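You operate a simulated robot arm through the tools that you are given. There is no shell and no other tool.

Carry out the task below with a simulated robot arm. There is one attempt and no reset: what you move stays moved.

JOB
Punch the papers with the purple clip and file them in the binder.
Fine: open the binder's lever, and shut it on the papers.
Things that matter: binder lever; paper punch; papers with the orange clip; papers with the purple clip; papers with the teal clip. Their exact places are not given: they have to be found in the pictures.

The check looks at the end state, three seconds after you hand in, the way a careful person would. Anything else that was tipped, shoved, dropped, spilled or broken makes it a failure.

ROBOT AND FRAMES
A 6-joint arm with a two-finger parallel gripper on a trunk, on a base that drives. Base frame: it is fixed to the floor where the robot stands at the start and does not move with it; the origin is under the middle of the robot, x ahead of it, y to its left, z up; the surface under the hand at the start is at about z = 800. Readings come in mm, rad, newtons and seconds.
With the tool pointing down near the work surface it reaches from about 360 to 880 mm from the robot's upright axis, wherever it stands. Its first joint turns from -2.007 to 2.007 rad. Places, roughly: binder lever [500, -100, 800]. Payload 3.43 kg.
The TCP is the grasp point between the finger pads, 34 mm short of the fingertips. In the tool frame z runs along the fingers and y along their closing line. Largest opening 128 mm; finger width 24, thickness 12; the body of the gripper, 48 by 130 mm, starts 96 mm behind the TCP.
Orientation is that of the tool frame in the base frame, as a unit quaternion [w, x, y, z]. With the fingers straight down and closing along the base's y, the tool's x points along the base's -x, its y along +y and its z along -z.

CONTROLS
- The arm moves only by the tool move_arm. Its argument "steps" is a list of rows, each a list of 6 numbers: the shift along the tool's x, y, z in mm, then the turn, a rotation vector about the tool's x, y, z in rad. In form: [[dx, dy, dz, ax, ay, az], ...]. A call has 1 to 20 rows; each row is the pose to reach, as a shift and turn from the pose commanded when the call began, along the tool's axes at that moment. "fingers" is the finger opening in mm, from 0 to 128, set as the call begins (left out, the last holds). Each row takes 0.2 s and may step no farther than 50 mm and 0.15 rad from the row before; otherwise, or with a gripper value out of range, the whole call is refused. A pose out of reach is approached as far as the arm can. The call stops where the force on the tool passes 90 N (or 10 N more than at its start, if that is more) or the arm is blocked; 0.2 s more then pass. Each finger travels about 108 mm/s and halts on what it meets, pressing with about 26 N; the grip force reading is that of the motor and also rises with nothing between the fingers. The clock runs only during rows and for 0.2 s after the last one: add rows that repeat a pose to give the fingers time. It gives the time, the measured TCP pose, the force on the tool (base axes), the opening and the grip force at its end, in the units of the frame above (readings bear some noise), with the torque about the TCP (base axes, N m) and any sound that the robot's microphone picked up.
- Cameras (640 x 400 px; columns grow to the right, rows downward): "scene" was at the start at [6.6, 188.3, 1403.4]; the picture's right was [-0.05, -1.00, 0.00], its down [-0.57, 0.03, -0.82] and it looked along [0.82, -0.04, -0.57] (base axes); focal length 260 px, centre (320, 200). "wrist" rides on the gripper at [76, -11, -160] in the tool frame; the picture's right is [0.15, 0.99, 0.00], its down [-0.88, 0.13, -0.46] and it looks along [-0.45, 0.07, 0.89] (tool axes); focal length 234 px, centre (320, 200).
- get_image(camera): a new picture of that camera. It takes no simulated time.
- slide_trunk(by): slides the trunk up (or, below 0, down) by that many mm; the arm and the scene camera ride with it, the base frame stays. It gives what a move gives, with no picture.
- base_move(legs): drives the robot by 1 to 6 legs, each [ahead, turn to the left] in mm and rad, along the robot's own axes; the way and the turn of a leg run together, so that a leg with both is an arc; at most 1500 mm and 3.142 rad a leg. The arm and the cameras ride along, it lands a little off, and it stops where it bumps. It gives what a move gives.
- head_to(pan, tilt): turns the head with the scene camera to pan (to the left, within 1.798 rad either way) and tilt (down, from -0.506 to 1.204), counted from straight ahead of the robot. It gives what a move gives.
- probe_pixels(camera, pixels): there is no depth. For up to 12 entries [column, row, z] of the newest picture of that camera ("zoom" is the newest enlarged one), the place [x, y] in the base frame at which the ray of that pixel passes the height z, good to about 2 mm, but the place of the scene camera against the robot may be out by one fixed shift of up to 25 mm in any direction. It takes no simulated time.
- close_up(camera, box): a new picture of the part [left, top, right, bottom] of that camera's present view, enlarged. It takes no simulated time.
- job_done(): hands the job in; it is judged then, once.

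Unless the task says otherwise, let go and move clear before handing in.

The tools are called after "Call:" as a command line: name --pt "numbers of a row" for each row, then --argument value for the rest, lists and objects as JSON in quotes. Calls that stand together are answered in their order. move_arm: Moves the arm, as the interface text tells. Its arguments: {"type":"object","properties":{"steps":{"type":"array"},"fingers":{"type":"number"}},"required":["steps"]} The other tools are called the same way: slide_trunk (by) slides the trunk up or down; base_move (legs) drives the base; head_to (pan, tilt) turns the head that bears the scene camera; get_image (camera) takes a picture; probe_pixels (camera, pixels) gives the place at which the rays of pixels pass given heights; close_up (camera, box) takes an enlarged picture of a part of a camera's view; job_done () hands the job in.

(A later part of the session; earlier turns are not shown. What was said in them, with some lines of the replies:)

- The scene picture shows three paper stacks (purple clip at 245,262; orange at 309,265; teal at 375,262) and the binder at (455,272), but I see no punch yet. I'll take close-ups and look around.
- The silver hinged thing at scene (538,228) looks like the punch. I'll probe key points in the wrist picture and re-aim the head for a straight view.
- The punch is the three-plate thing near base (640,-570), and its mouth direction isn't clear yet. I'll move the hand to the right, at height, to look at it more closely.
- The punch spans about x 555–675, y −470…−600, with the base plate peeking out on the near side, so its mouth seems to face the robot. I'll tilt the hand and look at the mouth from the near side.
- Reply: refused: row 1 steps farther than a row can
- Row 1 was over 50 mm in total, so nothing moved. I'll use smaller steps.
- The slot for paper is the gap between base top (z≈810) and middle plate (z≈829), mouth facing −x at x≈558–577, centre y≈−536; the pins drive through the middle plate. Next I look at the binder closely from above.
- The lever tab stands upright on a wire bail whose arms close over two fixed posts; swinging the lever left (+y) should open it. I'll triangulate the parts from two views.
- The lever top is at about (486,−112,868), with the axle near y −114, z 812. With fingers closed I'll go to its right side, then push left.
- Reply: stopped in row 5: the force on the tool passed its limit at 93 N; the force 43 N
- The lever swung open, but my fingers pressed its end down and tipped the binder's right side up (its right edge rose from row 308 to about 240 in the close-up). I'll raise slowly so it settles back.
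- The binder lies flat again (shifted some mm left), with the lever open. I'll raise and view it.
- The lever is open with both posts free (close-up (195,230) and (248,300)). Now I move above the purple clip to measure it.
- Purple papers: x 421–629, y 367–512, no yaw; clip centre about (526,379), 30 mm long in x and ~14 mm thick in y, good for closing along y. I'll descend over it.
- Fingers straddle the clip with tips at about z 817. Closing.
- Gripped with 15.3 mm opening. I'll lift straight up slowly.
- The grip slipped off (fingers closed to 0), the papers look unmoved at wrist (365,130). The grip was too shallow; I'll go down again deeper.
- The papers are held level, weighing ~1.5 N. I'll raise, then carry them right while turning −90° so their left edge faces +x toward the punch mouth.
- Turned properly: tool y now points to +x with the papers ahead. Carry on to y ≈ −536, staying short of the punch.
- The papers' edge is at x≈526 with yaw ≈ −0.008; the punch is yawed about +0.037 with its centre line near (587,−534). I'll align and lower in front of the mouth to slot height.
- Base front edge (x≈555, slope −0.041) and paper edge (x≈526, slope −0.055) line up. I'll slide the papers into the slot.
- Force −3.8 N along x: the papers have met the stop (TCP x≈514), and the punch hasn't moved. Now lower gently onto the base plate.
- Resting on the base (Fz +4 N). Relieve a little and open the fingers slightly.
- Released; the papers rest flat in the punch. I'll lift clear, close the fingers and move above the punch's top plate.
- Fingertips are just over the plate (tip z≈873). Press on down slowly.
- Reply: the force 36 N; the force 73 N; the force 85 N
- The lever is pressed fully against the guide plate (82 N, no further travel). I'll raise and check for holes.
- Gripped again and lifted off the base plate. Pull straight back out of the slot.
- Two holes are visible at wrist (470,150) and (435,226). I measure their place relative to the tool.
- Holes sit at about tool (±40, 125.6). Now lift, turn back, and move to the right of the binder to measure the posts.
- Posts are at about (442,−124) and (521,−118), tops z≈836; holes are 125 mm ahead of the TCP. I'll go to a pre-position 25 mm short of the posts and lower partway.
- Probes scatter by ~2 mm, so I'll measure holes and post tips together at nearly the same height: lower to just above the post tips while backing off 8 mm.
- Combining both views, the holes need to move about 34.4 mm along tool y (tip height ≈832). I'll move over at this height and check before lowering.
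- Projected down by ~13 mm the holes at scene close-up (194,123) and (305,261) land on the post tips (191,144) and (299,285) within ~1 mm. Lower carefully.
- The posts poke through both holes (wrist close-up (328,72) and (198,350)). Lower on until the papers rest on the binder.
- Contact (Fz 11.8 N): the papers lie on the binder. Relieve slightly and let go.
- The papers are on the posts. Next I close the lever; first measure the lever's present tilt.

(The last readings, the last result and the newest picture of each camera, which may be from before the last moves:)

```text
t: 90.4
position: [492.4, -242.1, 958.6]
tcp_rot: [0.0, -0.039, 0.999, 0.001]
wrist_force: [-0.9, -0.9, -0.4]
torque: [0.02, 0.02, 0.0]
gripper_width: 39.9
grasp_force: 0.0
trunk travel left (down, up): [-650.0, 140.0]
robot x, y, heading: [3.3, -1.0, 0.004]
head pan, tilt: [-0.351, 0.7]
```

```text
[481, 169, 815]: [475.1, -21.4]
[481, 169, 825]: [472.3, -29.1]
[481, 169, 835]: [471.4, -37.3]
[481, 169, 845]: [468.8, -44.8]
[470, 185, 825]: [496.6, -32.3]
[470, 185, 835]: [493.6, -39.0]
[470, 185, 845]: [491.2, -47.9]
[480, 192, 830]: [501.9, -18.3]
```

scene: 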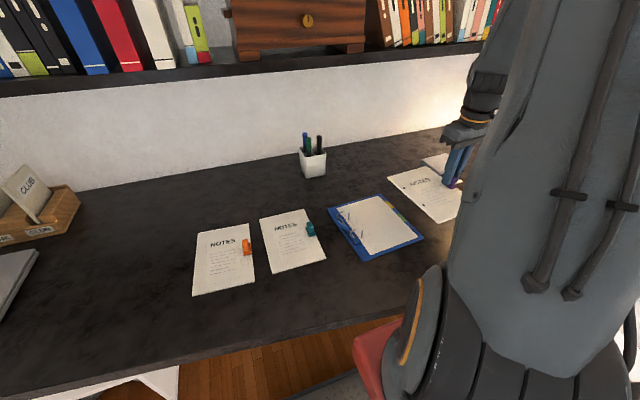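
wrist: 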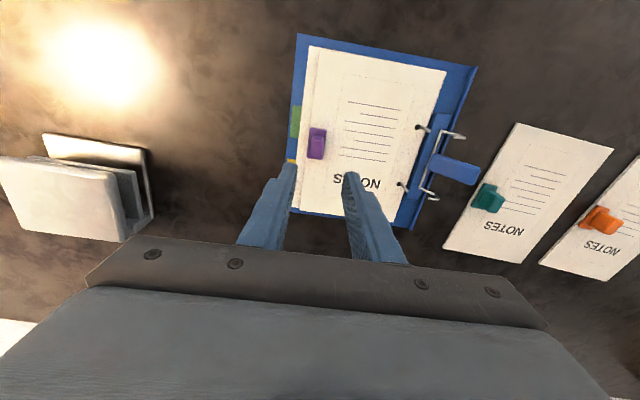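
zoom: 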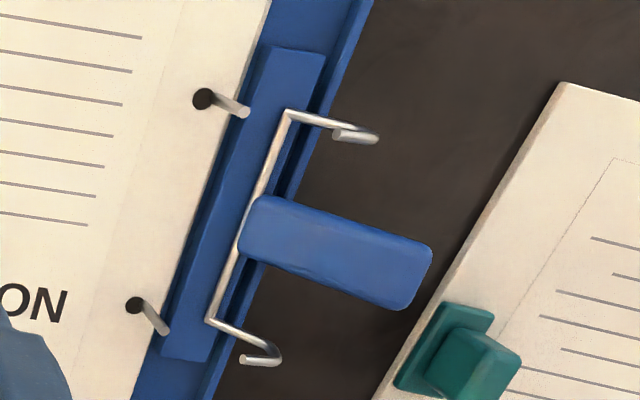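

Call:
move_arm --pt "-2 45 0 0 0 0" --pt "-4 90 0 0 0 0" --pt "-5 135 0 0 0 0" --pt "-7 180 0 0 0 0" --pt "-7.6 220 0 0 0 0" --pt "-7.6 220 30 0 0 0" --pt "-7.6 220 55 0 0 0" --fingers 0

Call:
get_image --camera "wrist"

Call:
close_up --camera "scene" --box '[285, 160, 415, 250]'

```text
t: 92.0
position: [482.1, -21.2, 904.1]
tcp_rot: [0.0, -0.038, 0.999, 0.001]
wrist_force: [0.6, 0.6, 0.3]
torque: [-0.01, -0.03, -0.02]
gripper_width: 0.3
grasp_force: 25.8
trunk travel left (down, up): [-650.0, 140.0]
robot x, y, heading: [-2.5, -0.8, 0.008]
head pan, tilt: [-0.351, 0.7]
```

```text
taken
```

wrist: 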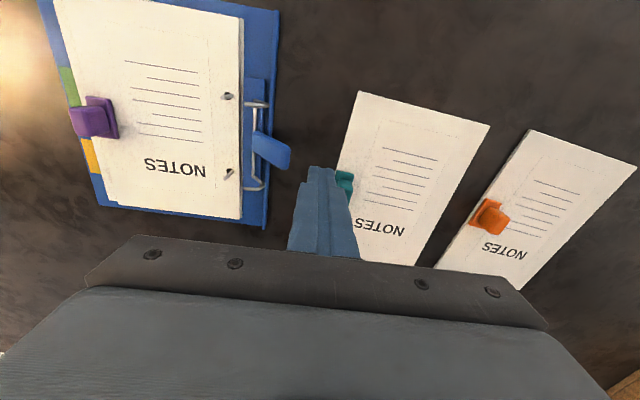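

```text
4.44 times, centred on (350, 205) of scene
```

zoom: 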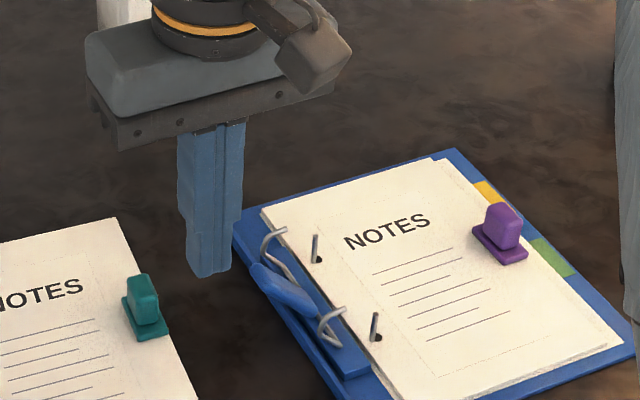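

Call:
close_up --camera "wrist" --box '[220, 70, 380, 220]'

Call:
probe_pixels --camera "wrist" --pixels '[[291, 150, 820], [291, 150, 830], [291, 150, 840], [291, 150, 850], [285, 170, 830], [285, 170, 840], [334, 195, 808], [345, 175, 825], [340, 150, 805]]'

```text
2.67 times, centred on (300, 145) of wrist
```

zoom: 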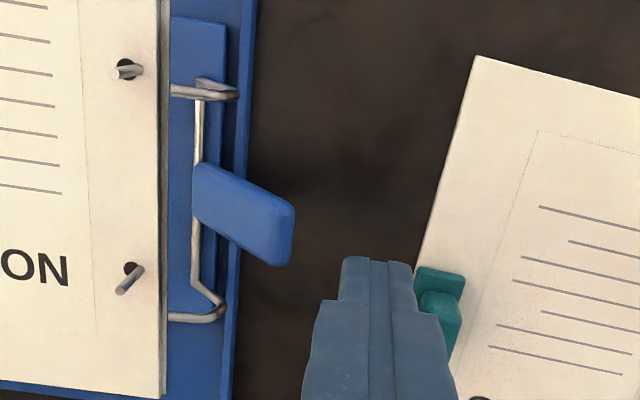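

```text
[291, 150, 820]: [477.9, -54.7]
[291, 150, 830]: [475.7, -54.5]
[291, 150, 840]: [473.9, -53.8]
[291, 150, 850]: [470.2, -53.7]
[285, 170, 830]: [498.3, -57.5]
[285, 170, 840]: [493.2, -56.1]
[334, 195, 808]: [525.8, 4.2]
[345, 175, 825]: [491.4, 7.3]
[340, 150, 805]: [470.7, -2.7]
```

The lever end is at about (483,−55,856), tilted ~45°. I'll lower beside it and push it right toward upright in small steps.

Call:
move_arm --pt "0 0 15 0 0 0" --pt "0 0 32 0 0 0" --pt "0 -8 32 0 0 0" --pt "0 -16 32 0 0 0" --pt "0 -22 32 0 0 0" --pt "0 -27 32 0 0 0" --pt "0 -32 32 0 0 0"

Call:
close_up --camera "scene" --box '[285, 160, 415, 250]'

```text
t: 93.6
position: [485.4, -54.6, 872.5]
tcp_rot: [0.0, -0.039, 0.999, 0.0]
wrist_force: [0.5, 2.8, 2.4]
torque: [0.05, 0.04, -0.02]
gripper_width: 0.0
grasp_force: 26.0
trunk travel left (down, up): [-650.0, 140.0]
robot x, y, heading: [-0.8, 0.0, 0.001]
head pan, tilt: [-0.351, 0.7]
```

```text
4.44 times, centred on (350, 205) of scene
```

zoom: 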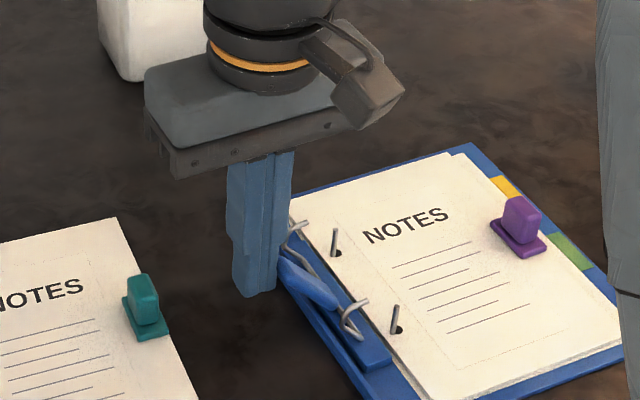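

The binder slid right instead of the lever turning (force only ~3 N), so a sideways push is wrong; the binder is now nearer its first place. I'll back off and instead grip the lever along its length and turn it about its axle.

Call:
move_arm --pt "0 10 0 0 0 0" --pt "0 20 -10 0 0 0" --pt "0 25 -45 0 0 0" --pt "0 20 -90 0 0 0"

Call:
get_image --camera "wrist"

Call:
close_up --camera "wrist" --box '[190, 80, 350, 230]'

Call:
close_up --camera "scene" --box '[320, 180, 430, 260]'

```text
t: 94.6
position: [483.9, -34.5, 962.8]
tcp_rot: [0.0, -0.038, 0.999, 0.001]
wrist_force: [0.3, 0.8, -0.6]
torque: [-0.01, 0.05, 0.02]
gripper_width: 0.1
grasp_force: 26.0
trunk travel left (down, up): [-650.0, 140.0]
robot x, y, heading: [-3.6, 1.6, 0.005]
head pan, tilt: [-0.351, 0.7]
```

```text
taken
```

wrist: 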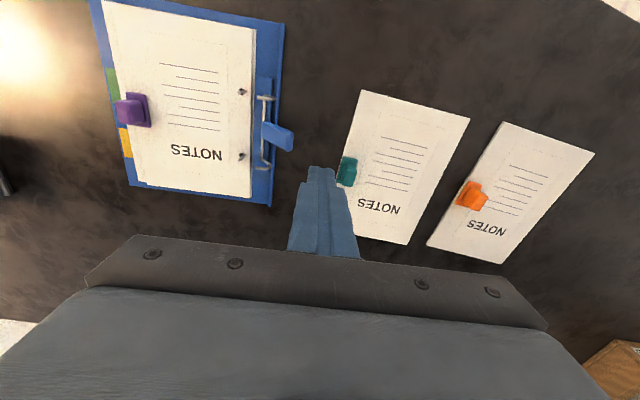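

```text
2.67 times, centred on (270, 155) of wrist
```

zoom: 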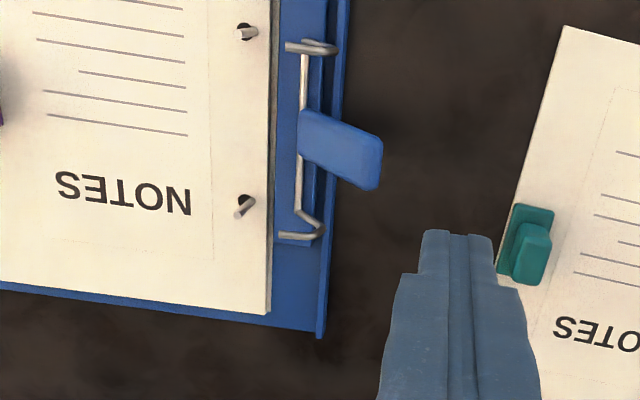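

```text
5.00 times, centred on (375, 220) of scene
```

zoom: 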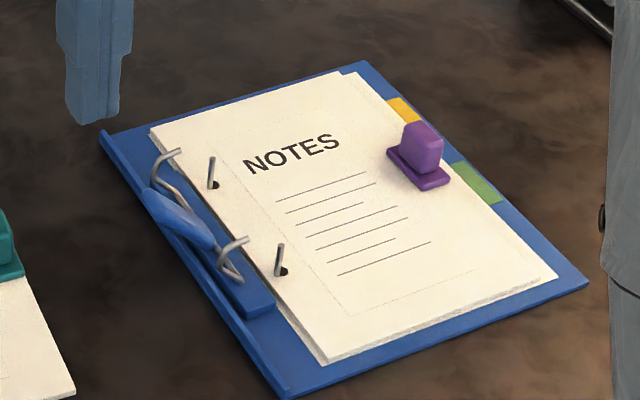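

Call:
probe_pixels --camera "wrist" --pixels '[[263.9, 97, 812], [261.6, 160, 812], [293.4, 134.3, 850], [290.4, 151.2, 850], [293.4, 134.3, 840], [290.4, 151.2, 840], [242.5, 91, 832], [239.5, 158, 832], [293.4, 134.3, 860], [290.4, 151.2, 860], [340, 180, 808]]'

Call:
move_arm --pt "0 -45 -5 0 0 0" --pt "0 -90 -10 0 0 0" --pt "0 -135 -10 0 0 0" --pt "0 -180 -10 0 0 0" --pt "0 -225 -10 0 0 0"

Call:
close_up --camera "wrist" --box '[380, 90, 500, 220]'

```text
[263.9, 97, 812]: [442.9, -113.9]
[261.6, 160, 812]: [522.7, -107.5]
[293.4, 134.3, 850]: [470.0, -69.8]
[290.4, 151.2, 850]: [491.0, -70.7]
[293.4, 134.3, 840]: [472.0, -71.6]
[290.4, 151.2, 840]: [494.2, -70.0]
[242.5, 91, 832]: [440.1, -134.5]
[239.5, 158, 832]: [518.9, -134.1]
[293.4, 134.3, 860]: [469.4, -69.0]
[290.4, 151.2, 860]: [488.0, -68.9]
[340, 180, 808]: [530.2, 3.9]
```

```text
t: 95.8
position: [500.9, -258.7, 972.1]
tcp_rot: [0.0, -0.038, 0.999, 0.0]
wrist_force: [-0.2, 0.5, 0.2]
torque: [-0.06, -0.03, 0.0]
gripper_width: 0.0
grasp_force: 26.2
trunk travel left (down, up): [-650.0, 140.0]
robot x, y, heading: [-1.4, -0.5, 0.002]
head pan, tilt: [-0.351, 0.7]
```

```text
3.08 times, centred on (440, 155) of wrist
```

zoom: 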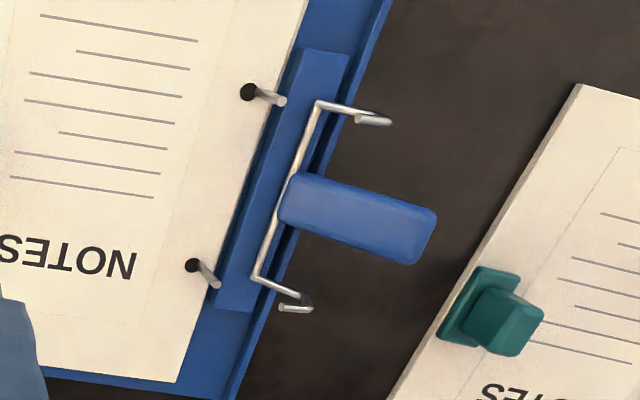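

Call:
probe_pixels --camera "zoom" --pixels '[[437, 216, 830], [437, 216, 840], [437, 216, 850], [437, 216, 860], [414, 263, 840], [414, 263, 850], [414, 263, 860], [318, 106, 812], [258, 274, 812], [318, 106, 818], [258, 274, 818], [290, 195, 815]]'

```text
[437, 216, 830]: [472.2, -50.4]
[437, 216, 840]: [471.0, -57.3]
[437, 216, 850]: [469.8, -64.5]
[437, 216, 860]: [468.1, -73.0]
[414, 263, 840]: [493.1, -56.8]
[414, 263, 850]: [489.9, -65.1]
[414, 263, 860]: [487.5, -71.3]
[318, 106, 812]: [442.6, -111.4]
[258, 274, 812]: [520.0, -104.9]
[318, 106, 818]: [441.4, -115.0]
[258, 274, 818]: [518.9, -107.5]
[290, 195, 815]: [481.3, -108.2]
```

Axle is near (481,−110,816) and the lever end ~57 mm out at ≈45°. I'll roll the tool 44° so the fingers point down along the lever from its end, and stop short of it first.

Call:
move_arm --pt "1 40 0 0.05 0 0" --pt "2 80 0 0.15 0 0" --pt "4 120 0 0.27 0 0" --pt "5 160 0 0.39 0 0" --pt "6 200 5 0.51 0 0" --pt "7 240 15 0.63 0 0" --pt "8.4 279.7 31 0.77 0 0" --fingers 44

Call:
get_image --camera "wrist"

Call:
get_image --camera "scene"

```text
t: 97.4
position: [471.4, 18.9, 942.4]
tcp_rot: [0.016, -0.037, 0.926, -0.375]
wrist_force: [0.0, -1.2, -0.7]
torque: [0.09, -0.02, 0.01]
gripper_width: 44.0
grasp_force: 0.1
trunk travel left (down, up): [-650.0, 140.0]
robot x, y, heading: [-0.2, 0.6, 0.001]
head pan, tilt: [-0.351, 0.7]
```

```text
taken
```

wrist: 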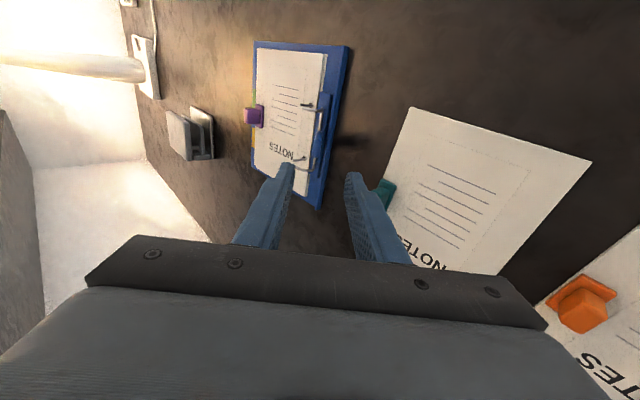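

```text
taken
```

scene: 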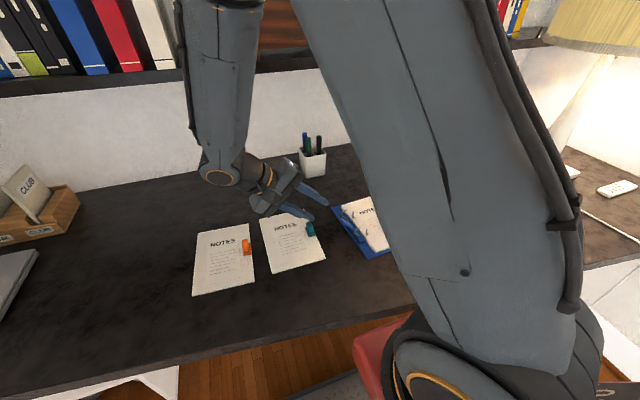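

Call:
close_up --camera "wrist" --box '[250, 60, 390, 210]'

Call:
close_up --camera "scene" --box '[230, 150, 390, 250]'

```text
2.67 times, centred on (320, 135) of wrist
```

zoom: 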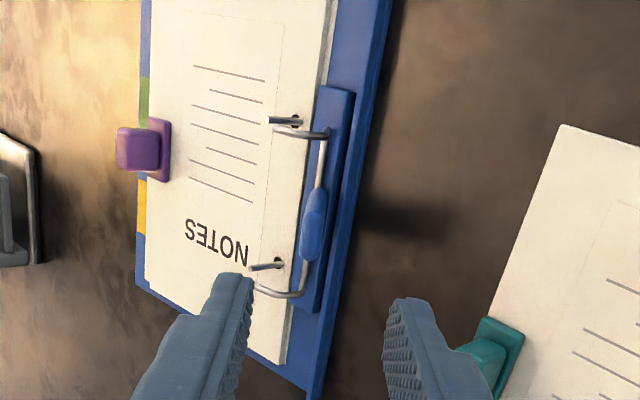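

```text
4.00 times, centred on (310, 200) of scene
```

zoom: 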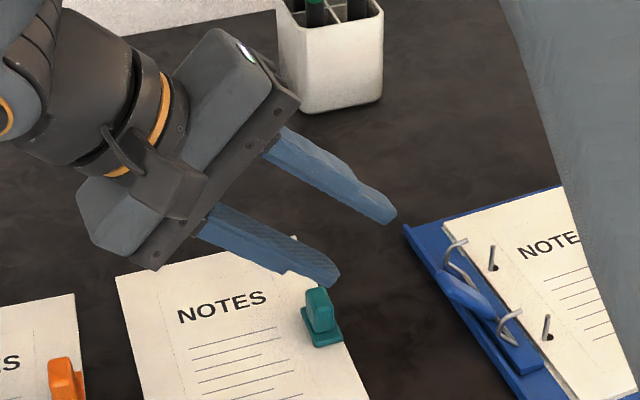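

The lever appears edge-on between the fingers (close-up (312,235)), about 2.6 mm off toward −tool y. I'll slide along the tool axis with that correction, checking midway.

Call:
move_arm --pt "0 -1.3 20 0 0 0" --pt "0 -2.6 40 0 0 0" --pt "0 -2.6 60 0 0 0" --pt "0 -2.6 75 0 0 0"

Call:
close_up --camera "wrist" --box '[250, 80, 390, 230]'

Call:
close_up --camera "scene" --box '[270, 160, 410, 250]'

```text
t: 98.4
position: [475.4, -35.3, 889.6]
tcp_rot: [0.014, -0.036, 0.926, -0.376]
wrist_force: [0.2, 0.8, 0.5]
torque: [0.01, -0.02, 0.02]
gripper_width: 44.0
grasp_force: 0.1
trunk travel left (down, up): [-650.0, 140.0]
robot x, y, heading: [1.2, 1.0, 0.005]
head pan, tilt: [-0.351, 0.7]
```

```text
2.67 times, centred on (320, 155) of wrist
```

zoom: 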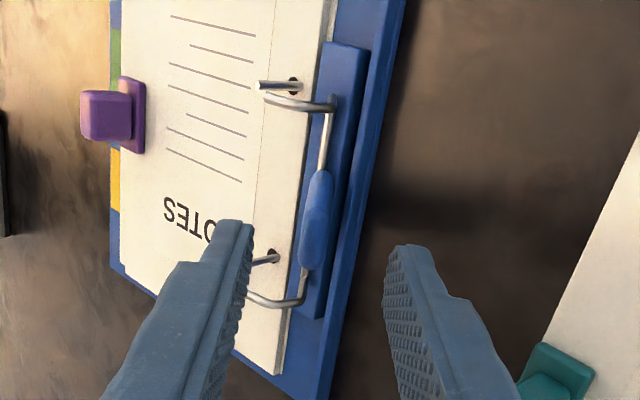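

```text
4.44 times, centred on (340, 205) of scene
```

zoom: 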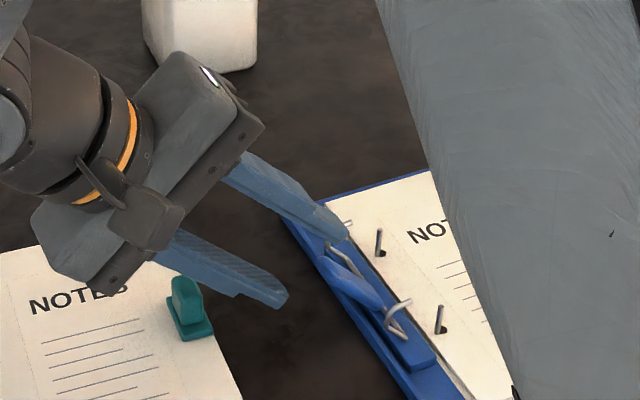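

Call:
move_arm --pt "0 -1.5 10 -0.03 0 0" --pt "0 -3.2 20 -0.06 0 0" --pt "0 -3.2 30 -0.06 0 0" --pt "0 -3.2 36 -0.06 0 0"

Call:
close_up --camera "wrist" --box '[250, 100, 390, 250]'

Call:
close_up --camera "scene" --box '[290, 170, 410, 250]'

```text
t: 99.4
position: [478.7, -62.7, 865.8]
tcp_rot: [0.013, -0.036, 0.937, -0.346]
wrist_force: [0.2, -0.6, -0.3]
torque: [-0.02, -0.02, 0.02]
gripper_width: 44.0
grasp_force: 0.0
trunk travel left (down, up): [-650.0, 140.0]
robot x, y, heading: [3.7, -3.5, 0.003]
head pan, tilt: [-0.351, 0.7]
```

```text
2.67 times, centred on (320, 175) of wrist
```

zoom: 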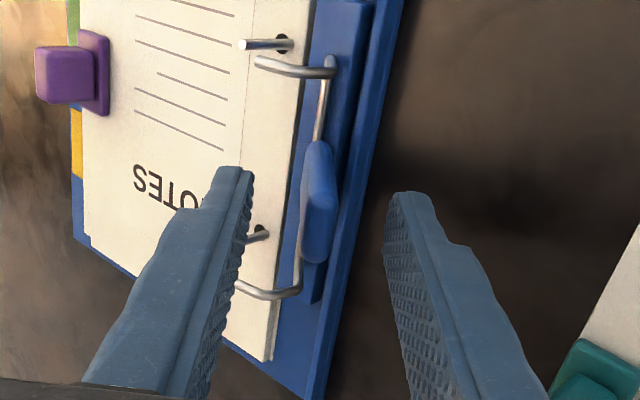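

```text
5.00 times, centred on (350, 210) of scene
```

zoom: 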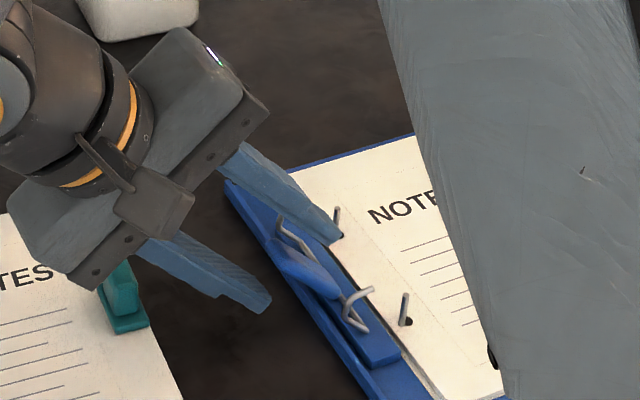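

The lever end sits centred between the pads (close-up (319,235)). Close gently on it.

Call:
move_arm --pt "0 0 0 0 0 0" --fingers 20

Call:
move_arm --pt "0 0 0 0 0 0" --pt "0 0 0 0 0 0" --fingers 14

Call:
close_up --camera "wrist" --box '[250, 100, 390, 250]'

Call:
close_up --camera "scene" --box '[290, 170, 410, 250]'

```text
t: 99.8
position: [478.0, -63.6, 865.6]
tcp_rot: [0.013, -0.036, 0.937, -0.347]
wrist_force: [-0.2, 0.8, -0.3]
torque: [0.01, 0.0, -0.02]
gripper_width: 19.8
grasp_force: 0.0
trunk travel left (down, up): [-650.0, 140.0]
robot x, y, heading: [0.4, -2.2, 0.007]
head pan, tilt: [-0.351, 0.7]
```

```text
t: 100.4
position: [477.7, -61.3, 865.4]
tcp_rot: [0.014, -0.036, 0.937, -0.347]
wrist_force: [-0.3, -0.1, -0.1]
torque: [0.01, -0.01, -0.02]
gripper_width: 14.1
grasp_force: 0.0
trunk travel left (down, up): [-650.0, 140.0]
robot x, y, heading: [1.8, 1.8, 0.004]
head pan, tilt: [-0.351, 0.7]
```

```text
2.67 times, centred on (320, 175) of wrist
```

zoom: 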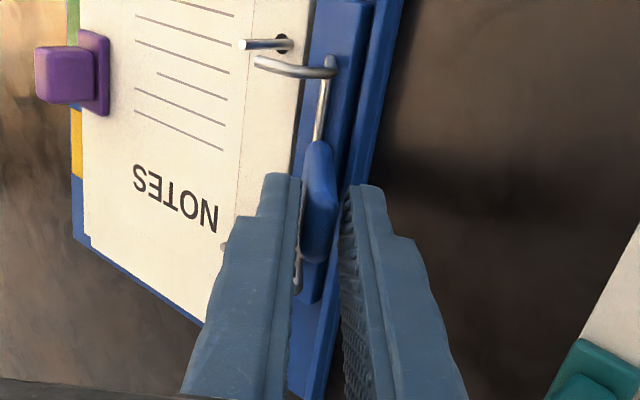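

```text
5.00 times, centred on (350, 210) of scene
```

zoom: 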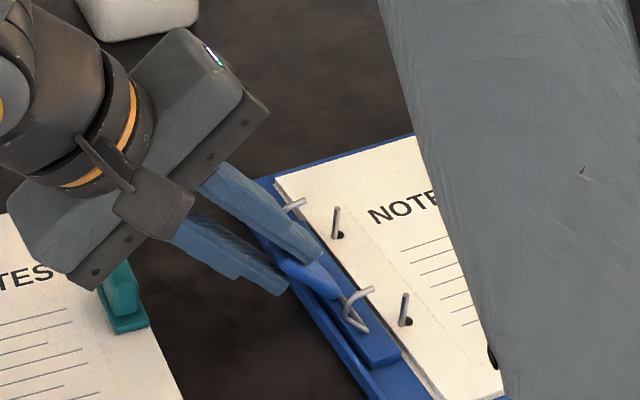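

Call:
move_arm --pt "0 0 0 0 0 0" --pt "0 0 0 0 0 0" --fingers 0

Call:
close_up --camera "wrist" --box '[250, 100, 390, 250]'

```text
t: 101.0
position: [477.9, -62.6, 866.6]
tcp_rot: [0.013, -0.035, 0.937, -0.347]
wrist_force: [1.2, -6.8, 11.6]
torque: [-0.92, -0.17, -0.25]
gripper_width: 9.7
grasp_force: 26.2
trunk travel left (down, up): [-650.0, 140.0]
robot x, y, heading: [1.3, -2.4, 0.001]
head pan, tilt: [-0.351, 0.7]
```

```text
2.67 times, centred on (320, 175) of wrist
```

zoom: 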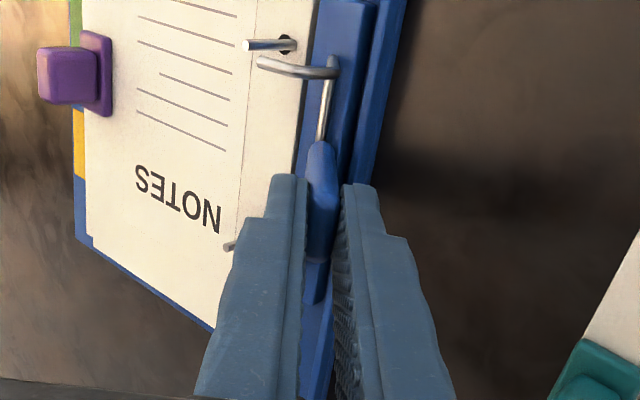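

Gripped (9.7 mm). Now turn the lever about its axle in small arc steps.

Call:
move_arm --pt "0 -2.6 0 -0.037 0 0" --pt "0 -5.2 0 -0.075 0 0" --pt "0 -7.8 0.1 -0.112 0 0" --pt "0 -10.4 0.3 -0.15 0 0"

Call:
close_up --camera "wrist" --box '[220, 60, 420, 250]'

Call:
close_up --camera "scene" --box '[290, 170, 410, 250]'

```text
t: 102.0
position: [477.7, -69.5, 871.8]
tcp_rot: [0.011, -0.038, 0.961, -0.275]
wrist_force: [3.6, -6.0, 10.1]
torque: [-0.78, -0.68, 0.04]
gripper_width: 9.6
grasp_force: 26.2
trunk travel left (down, up): [-650.0, 140.0]
robot x, y, heading: [3.5, 1.2, 0.001]
head pan, tilt: [-0.351, 0.7]
```

```text
2.11 times, centred on (320, 155) of wrist
```

zoom: 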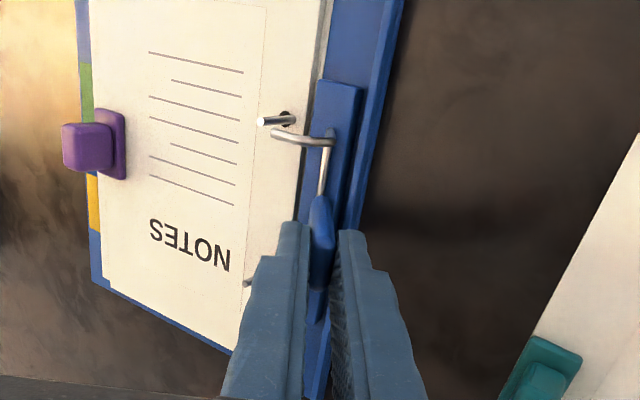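

```text
5.00 times, centred on (350, 210) of scene
```

zoom: 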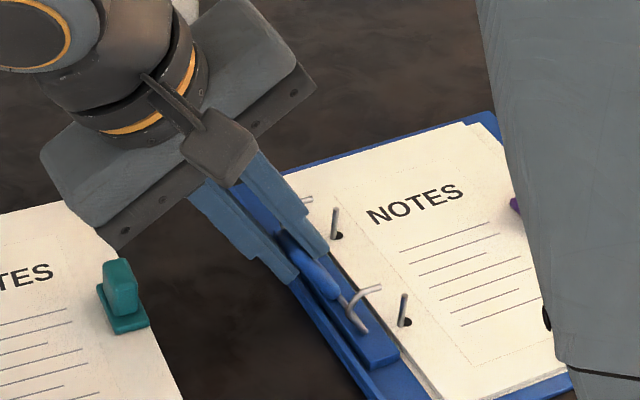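

Call:
move_arm --pt "0 -2.6 -0.1 -0.037 0 0" --pt "0 -5.2 -0.2 -0.075 0 0" --pt "0 -7.8 -0.1 -0.112 0 0" --pt "0 -10.4 0 -0.15 0 0" --pt "0 -13 0.3 -0.187 0 0" --pt "0 -15.6 0.6 -0.225 0 0"

Call:
close_up --camera "wrist" --box '[220, 60, 420, 250]'

Call:
close_up --camera "scene" --box '[290, 170, 410, 250]'

```text
t: 103.4
position: [479.6, -84.3, 880.1]
tcp_rot: [0.007, -0.038, 0.985, -0.166]
wrist_force: [0.1, -3.5, 2.0]
torque: [-0.25, -0.46, -0.27]
gripper_width: 9.6
grasp_force: 26.1
trunk travel left (down, up): [-650.0, 140.0]
robot x, y, heading: [0.7, 0.3, 0.003]
head pan, tilt: [-0.351, 0.7]
```

```text
2.11 times, centred on (320, 155) of wrist
```

zoom: 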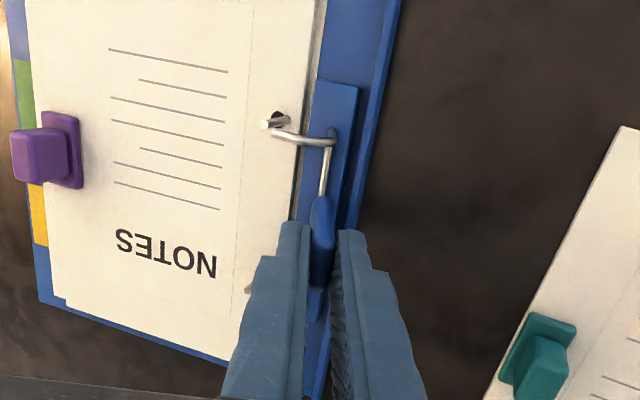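

```text
5.00 times, centred on (350, 210) of scene
```

zoom: 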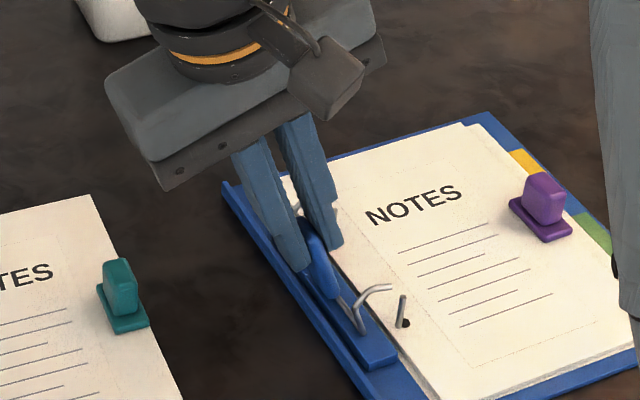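

Call:
move_arm --pt "0 -2.6 0 -0.037 0 0" --pt "0 -5.2 -0.1 -0.075 0 0" --pt "0 -7.8 0.1 -0.112 0 0" --pt "0 -10.4 0.2 -0.15 0 0" --pt "0 -13 0.6 -0.187 0 0"

Call:
close_up --camera "scene" --box '[290, 170, 410, 250]'

```text
t: 104.6
position: [480.1, -96.7, 883.1]
tcp_rot: [0.003, -0.038, 0.997, -0.074]
wrist_force: [-0.3, -0.9, -0.1]
torque: [0.02, -0.25, -0.19]
gripper_width: 9.5
grasp_force: 25.7
trunk travel left (down, up): [-650.0, 140.0]
robot x, y, heading: [4.3, -1.5, 0.003]
head pan, tilt: [-0.351, 0.7]
```

```text
5.00 times, centred on (350, 210) of scene
```

zoom: 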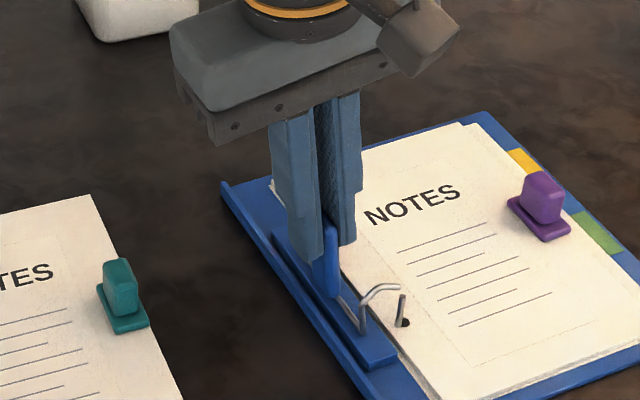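

Call:
move_arm --pt "0 -2.6 0 -0.037 0 0" --pt "0 -5.2 -0.1 -0.075 0 0" --pt "0 -7.8 0.1 -0.112 0 0" --pt "0 -10.4 0.2 -0.15 0 0"

Call:
close_up --camera "scene" --box '[290, 170, 410, 250]'

Call:
close_up --camera "wrist" --box '[220, 60, 420, 250]'

```text
t: 105.6
position: [479.9, -105.9, 885.4]
tcp_rot: [0.0, -0.039, 0.999, 0.001]
wrist_force: [1.1, -1.0, -0.5]
torque: [-0.04, -0.31, -0.08]
gripper_width: 9.3
grasp_force: 25.9
trunk travel left (down, up): [-650.0, 140.0]
robot x, y, heading: [0.3, 0.5, 0.007]
head pan, tilt: [-0.351, 0.7]
```

```text
5.00 times, centred on (350, 210) of scene
```

zoom: 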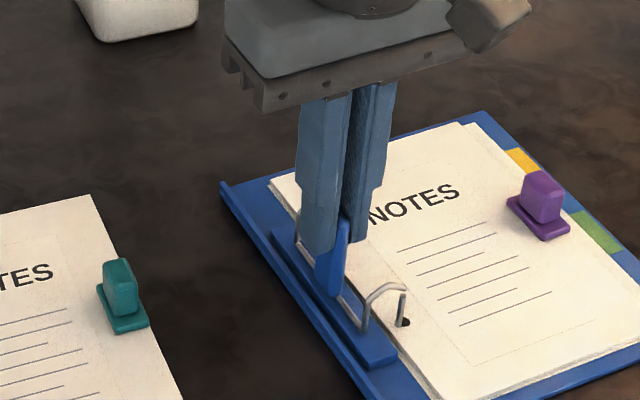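

```text
2.11 times, centred on (320, 155) of wrist
```

zoom: 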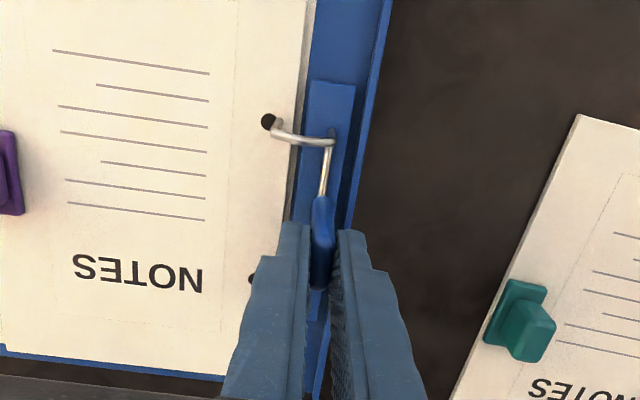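

Call:
move_arm --pt "0 -1.3 0 -0.02 0 0" --pt "0 -2.6 0.1 -0.04 0 0" --pt "0 -4 0.2 -0.06 0 0"

Call:
close_up --camera "scene" --box '[330, 190, 400, 240]'

```text
t: 106.4
position: [480.9, -109.8, 884.8]
tcp_rot: [-0.001, -0.039, 0.999, 0.032]
wrist_force: [-0.4, 2.0, 0.8]
torque: [-0.63, -0.09, 0.01]
gripper_width: 10.5
grasp_force: 25.8
trunk travel left (down, up): [-650.0, 140.0]
robot x, y, heading: [-5.1, 1.1, 0.004]
head pan, tilt: [-0.351, 0.7]
```

```text
8.00 times, centred on (365, 215) of scene
```

zoom: 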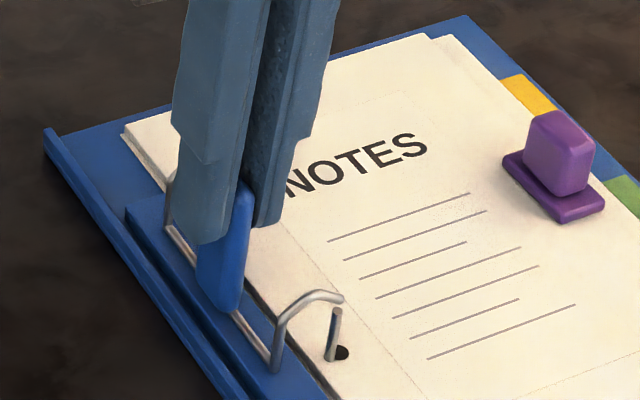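

The lever now resists (torque −0.63 N m) and the ring arm meets the post as in the first pictures: it's shut. Open the fingers and check.

Call:
move_arm --pt "0 1 0 0.02 0 0" --pt "0 1 0 0.02 0 0"

Call:
move_arm --pt "0 0 0 0 0 0" --pt "0 0 0 0 0 0" --fingers 36

Call:
close_up --camera "scene" --box '[330, 190, 400, 240]'

Call:
close_up --camera "wrist" --box '[220, 60, 420, 250]'

```text
t: 107.0
position: [481.4, -110.2, 885.6]
tcp_rot: [-0.001, -0.038, 0.999, 0.021]
wrist_force: [-0.4, -1.8, 0.7]
torque: [-0.64, -0.04, 0.01]
gripper_width: 10.1
grasp_force: 26.5
trunk travel left (down, up): [-650.0, 140.0]
robot x, y, heading: [0.9, -3.3, 0.003]
head pan, tilt: [-0.351, 0.7]
```

```text
t: 107.6
position: [481.5, -108.6, 885.2]
tcp_rot: [-0.001, -0.038, 0.999, 0.021]
wrist_force: [-0.1, 0.3, -0.6]
torque: [0.02, -0.03, 0.03]
gripper_width: 35.8
grasp_force: 0.0
trunk travel left (down, up): [-650.0, 140.0]
robot x, y, heading: [-0.7, 0.3, 0.003]
head pan, tilt: [-0.351, 0.7]
```

```text
8.00 times, centred on (365, 215) of scene
```

zoom: 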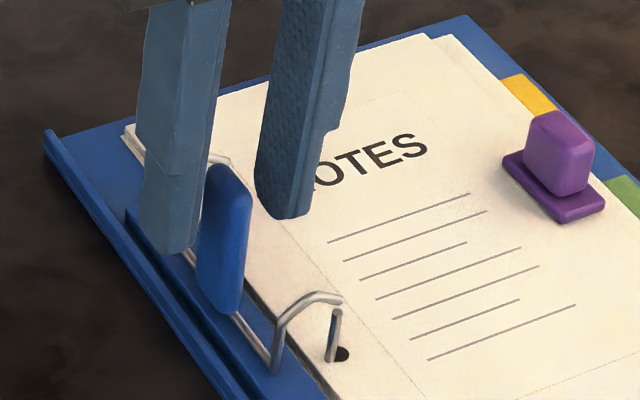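

```text
2.11 times, centred on (320, 155) of wrist
```

zoom: 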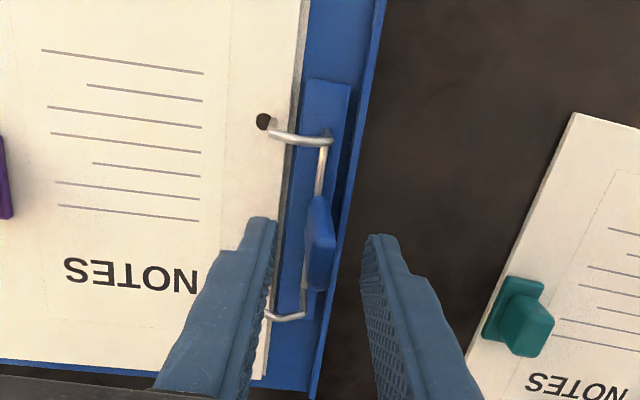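

The lever stays upright by itself. Lift straight clear and compare with the start.

Call:
move_arm --pt "0 0 -15 0 0 0" --pt "0 0 -45 0 0 0" --pt "0 0 -90 0 0 0" --pt "0 0 -130 0 0 0" --pt "30 -30 -150 0 0 0" --pt "60 -60 -150 0 0 0" --pt "80 -90 -150 0 0 0"

Call:
head_to --pan -0.045 --tilt 0.607

Call:
get_image --camera "scene"

Call:
close_up --camera "scene" --box '[380, 220, 540, 320]'

Call:
close_up --camera "scene" --box '[400, 235, 470, 285]'

Call:
get_image --camera "wrist"

```text
t: 109.2
position: [408.8, -209.9, 1031.2]
tcp_rot: [-0.001, -0.039, 0.999, 0.021]
wrist_force: [0.4, -0.6, -0.6]
torque: [-0.01, 0.0, 0.01]
gripper_width: 35.9
grasp_force: 0.0
trunk travel left (down, up): [-650.0, 140.0]
robot x, y, heading: [-2.0, -1.3, 0.003]
head pan, tilt: [-0.351, 0.7]
```

```text
t: 110.0
position: [408.9, -210.6, 1032.0]
tcp_rot: [-0.001, -0.038, 0.999, 0.022]
wrist_force: [0.1, 0.2, 0.3]
torque: [0.05, -0.03, -0.01]
gripper_width: 36.0
grasp_force: 0.1
trunk travel left (down, up): [-650.0, 140.0]
robot x, y, heading: [-1.5, 4.1, 0.003]
head pan, tilt: [-0.045, 0.607]
```

```text
taken
```

scene: 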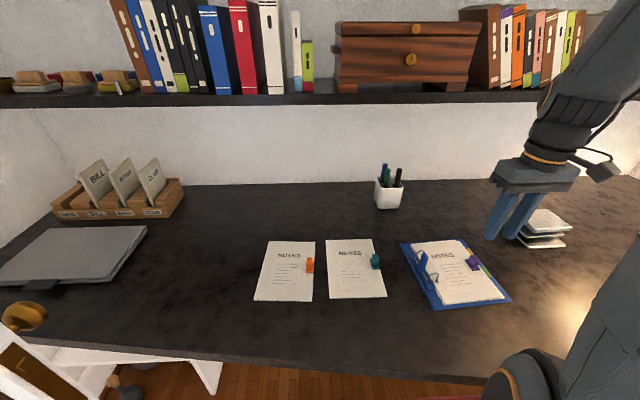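

```text
4.00 times, centred on (460, 270) of scene
```

zoom: 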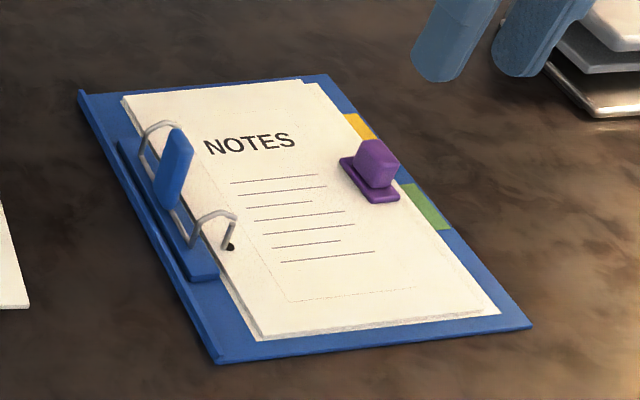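

```text
8.00 times, centred on (435, 260) of scene
```

zoom: 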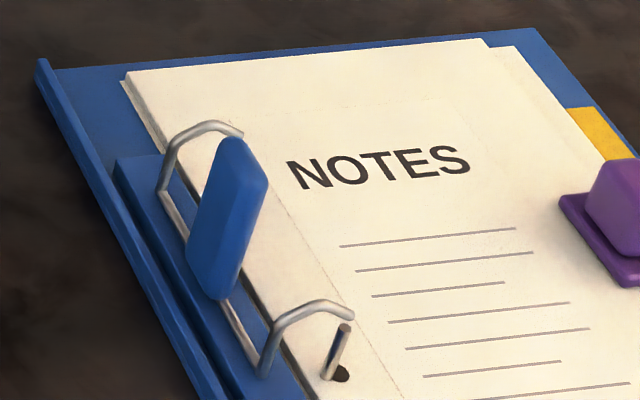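

```text
taken
```

wrist: 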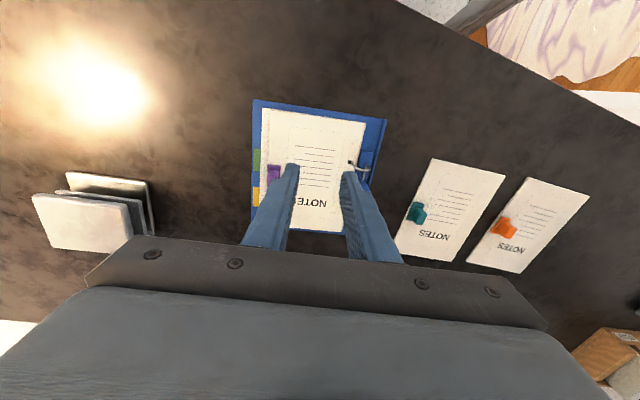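

The binder is back almost exactly at its first place with the papers on the posts. To confirm the lever is fully shut, I'll take the same wrist view as at the start of the job.

Call:
move_arm --pt "0 35 10 0.02 0 0.03" --pt "0 75 20 0.042 0 0.06" --pt "0 111 30 0.042 0 0.076" --pt "0 111 30 0.042 0 0.076" --fingers 128

Call:
get_image --camera "wrist"

Call:
close_up --camera "wrist" --box '[260, 140, 340, 240]'

```text
t: 111.0
position: [400.6, -98.9, 1006.1]
tcp_rot: [0.0, -0.001, 1.0, 0.0]
wrist_force: [0.2, 0.3, 1.0]
torque: [-0.02, 0.0, -0.01]
gripper_width: 128.1
grasp_force: 0.0
trunk travel left (down, up): [-650.0, 140.0]
robot x, y, heading: [1.9, 1.8, 0.002]
head pan, tilt: [-0.045, 0.607]
```

```text
taken
```

wrist: 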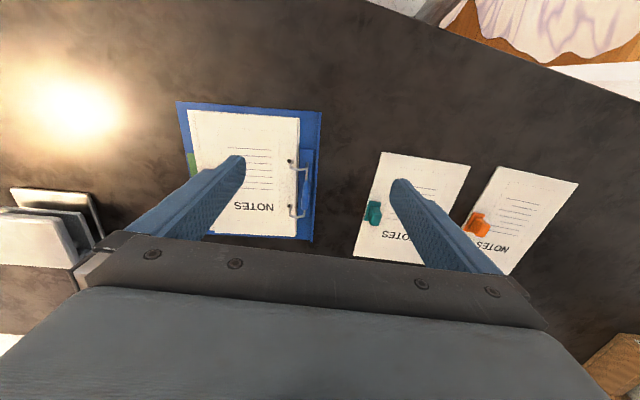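

```text
4.00 times, centred on (300, 190) of wrist
```

zoom: 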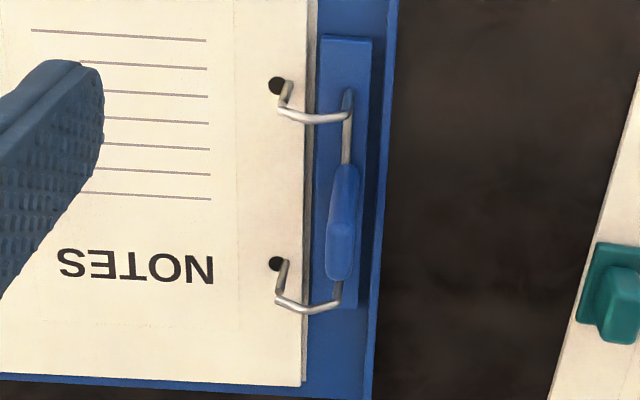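

In the same wrist view as at the start, the lever sits the same as when it was closed: its ~3 px offset matches parallax from the binder sitting a few mm over. The posts pass through both holes (close-up (277,86) and (276,264)). The orange and teal papers are unmoved and the hand is clear, so I'm handing in.

Call:
job_done

```text
The job is handed in.
```

The papers with the purple clip are punched and filed in the binder, with the lever shut on them. I've handed the job in, but I haven't seen the verdict.

- **Punching:** I slid the papers into the punch until they met the stop, then pressed the lever fully down. Two clean holes showed when I pulled them out.
- **Filing:** Both binder posts pass through the holes and the papers lie flat on the binder. I closed the lever by gripping it and turning it. It stays upright by itself and looks the same as it did before I opened it.
- **Binder:** Opening the lever tipped the binder's right side up for a moment, and it settled back a little to the left. A failed sideways push on the lever then slid it back to the right. It ended lying flat within a few mm of where it started.
- **Everything else:** The papers with the orange and teal clips and the punch looked unmoved in the last pictures, though the hand partly hid the punch. The hand is clear of the desk.
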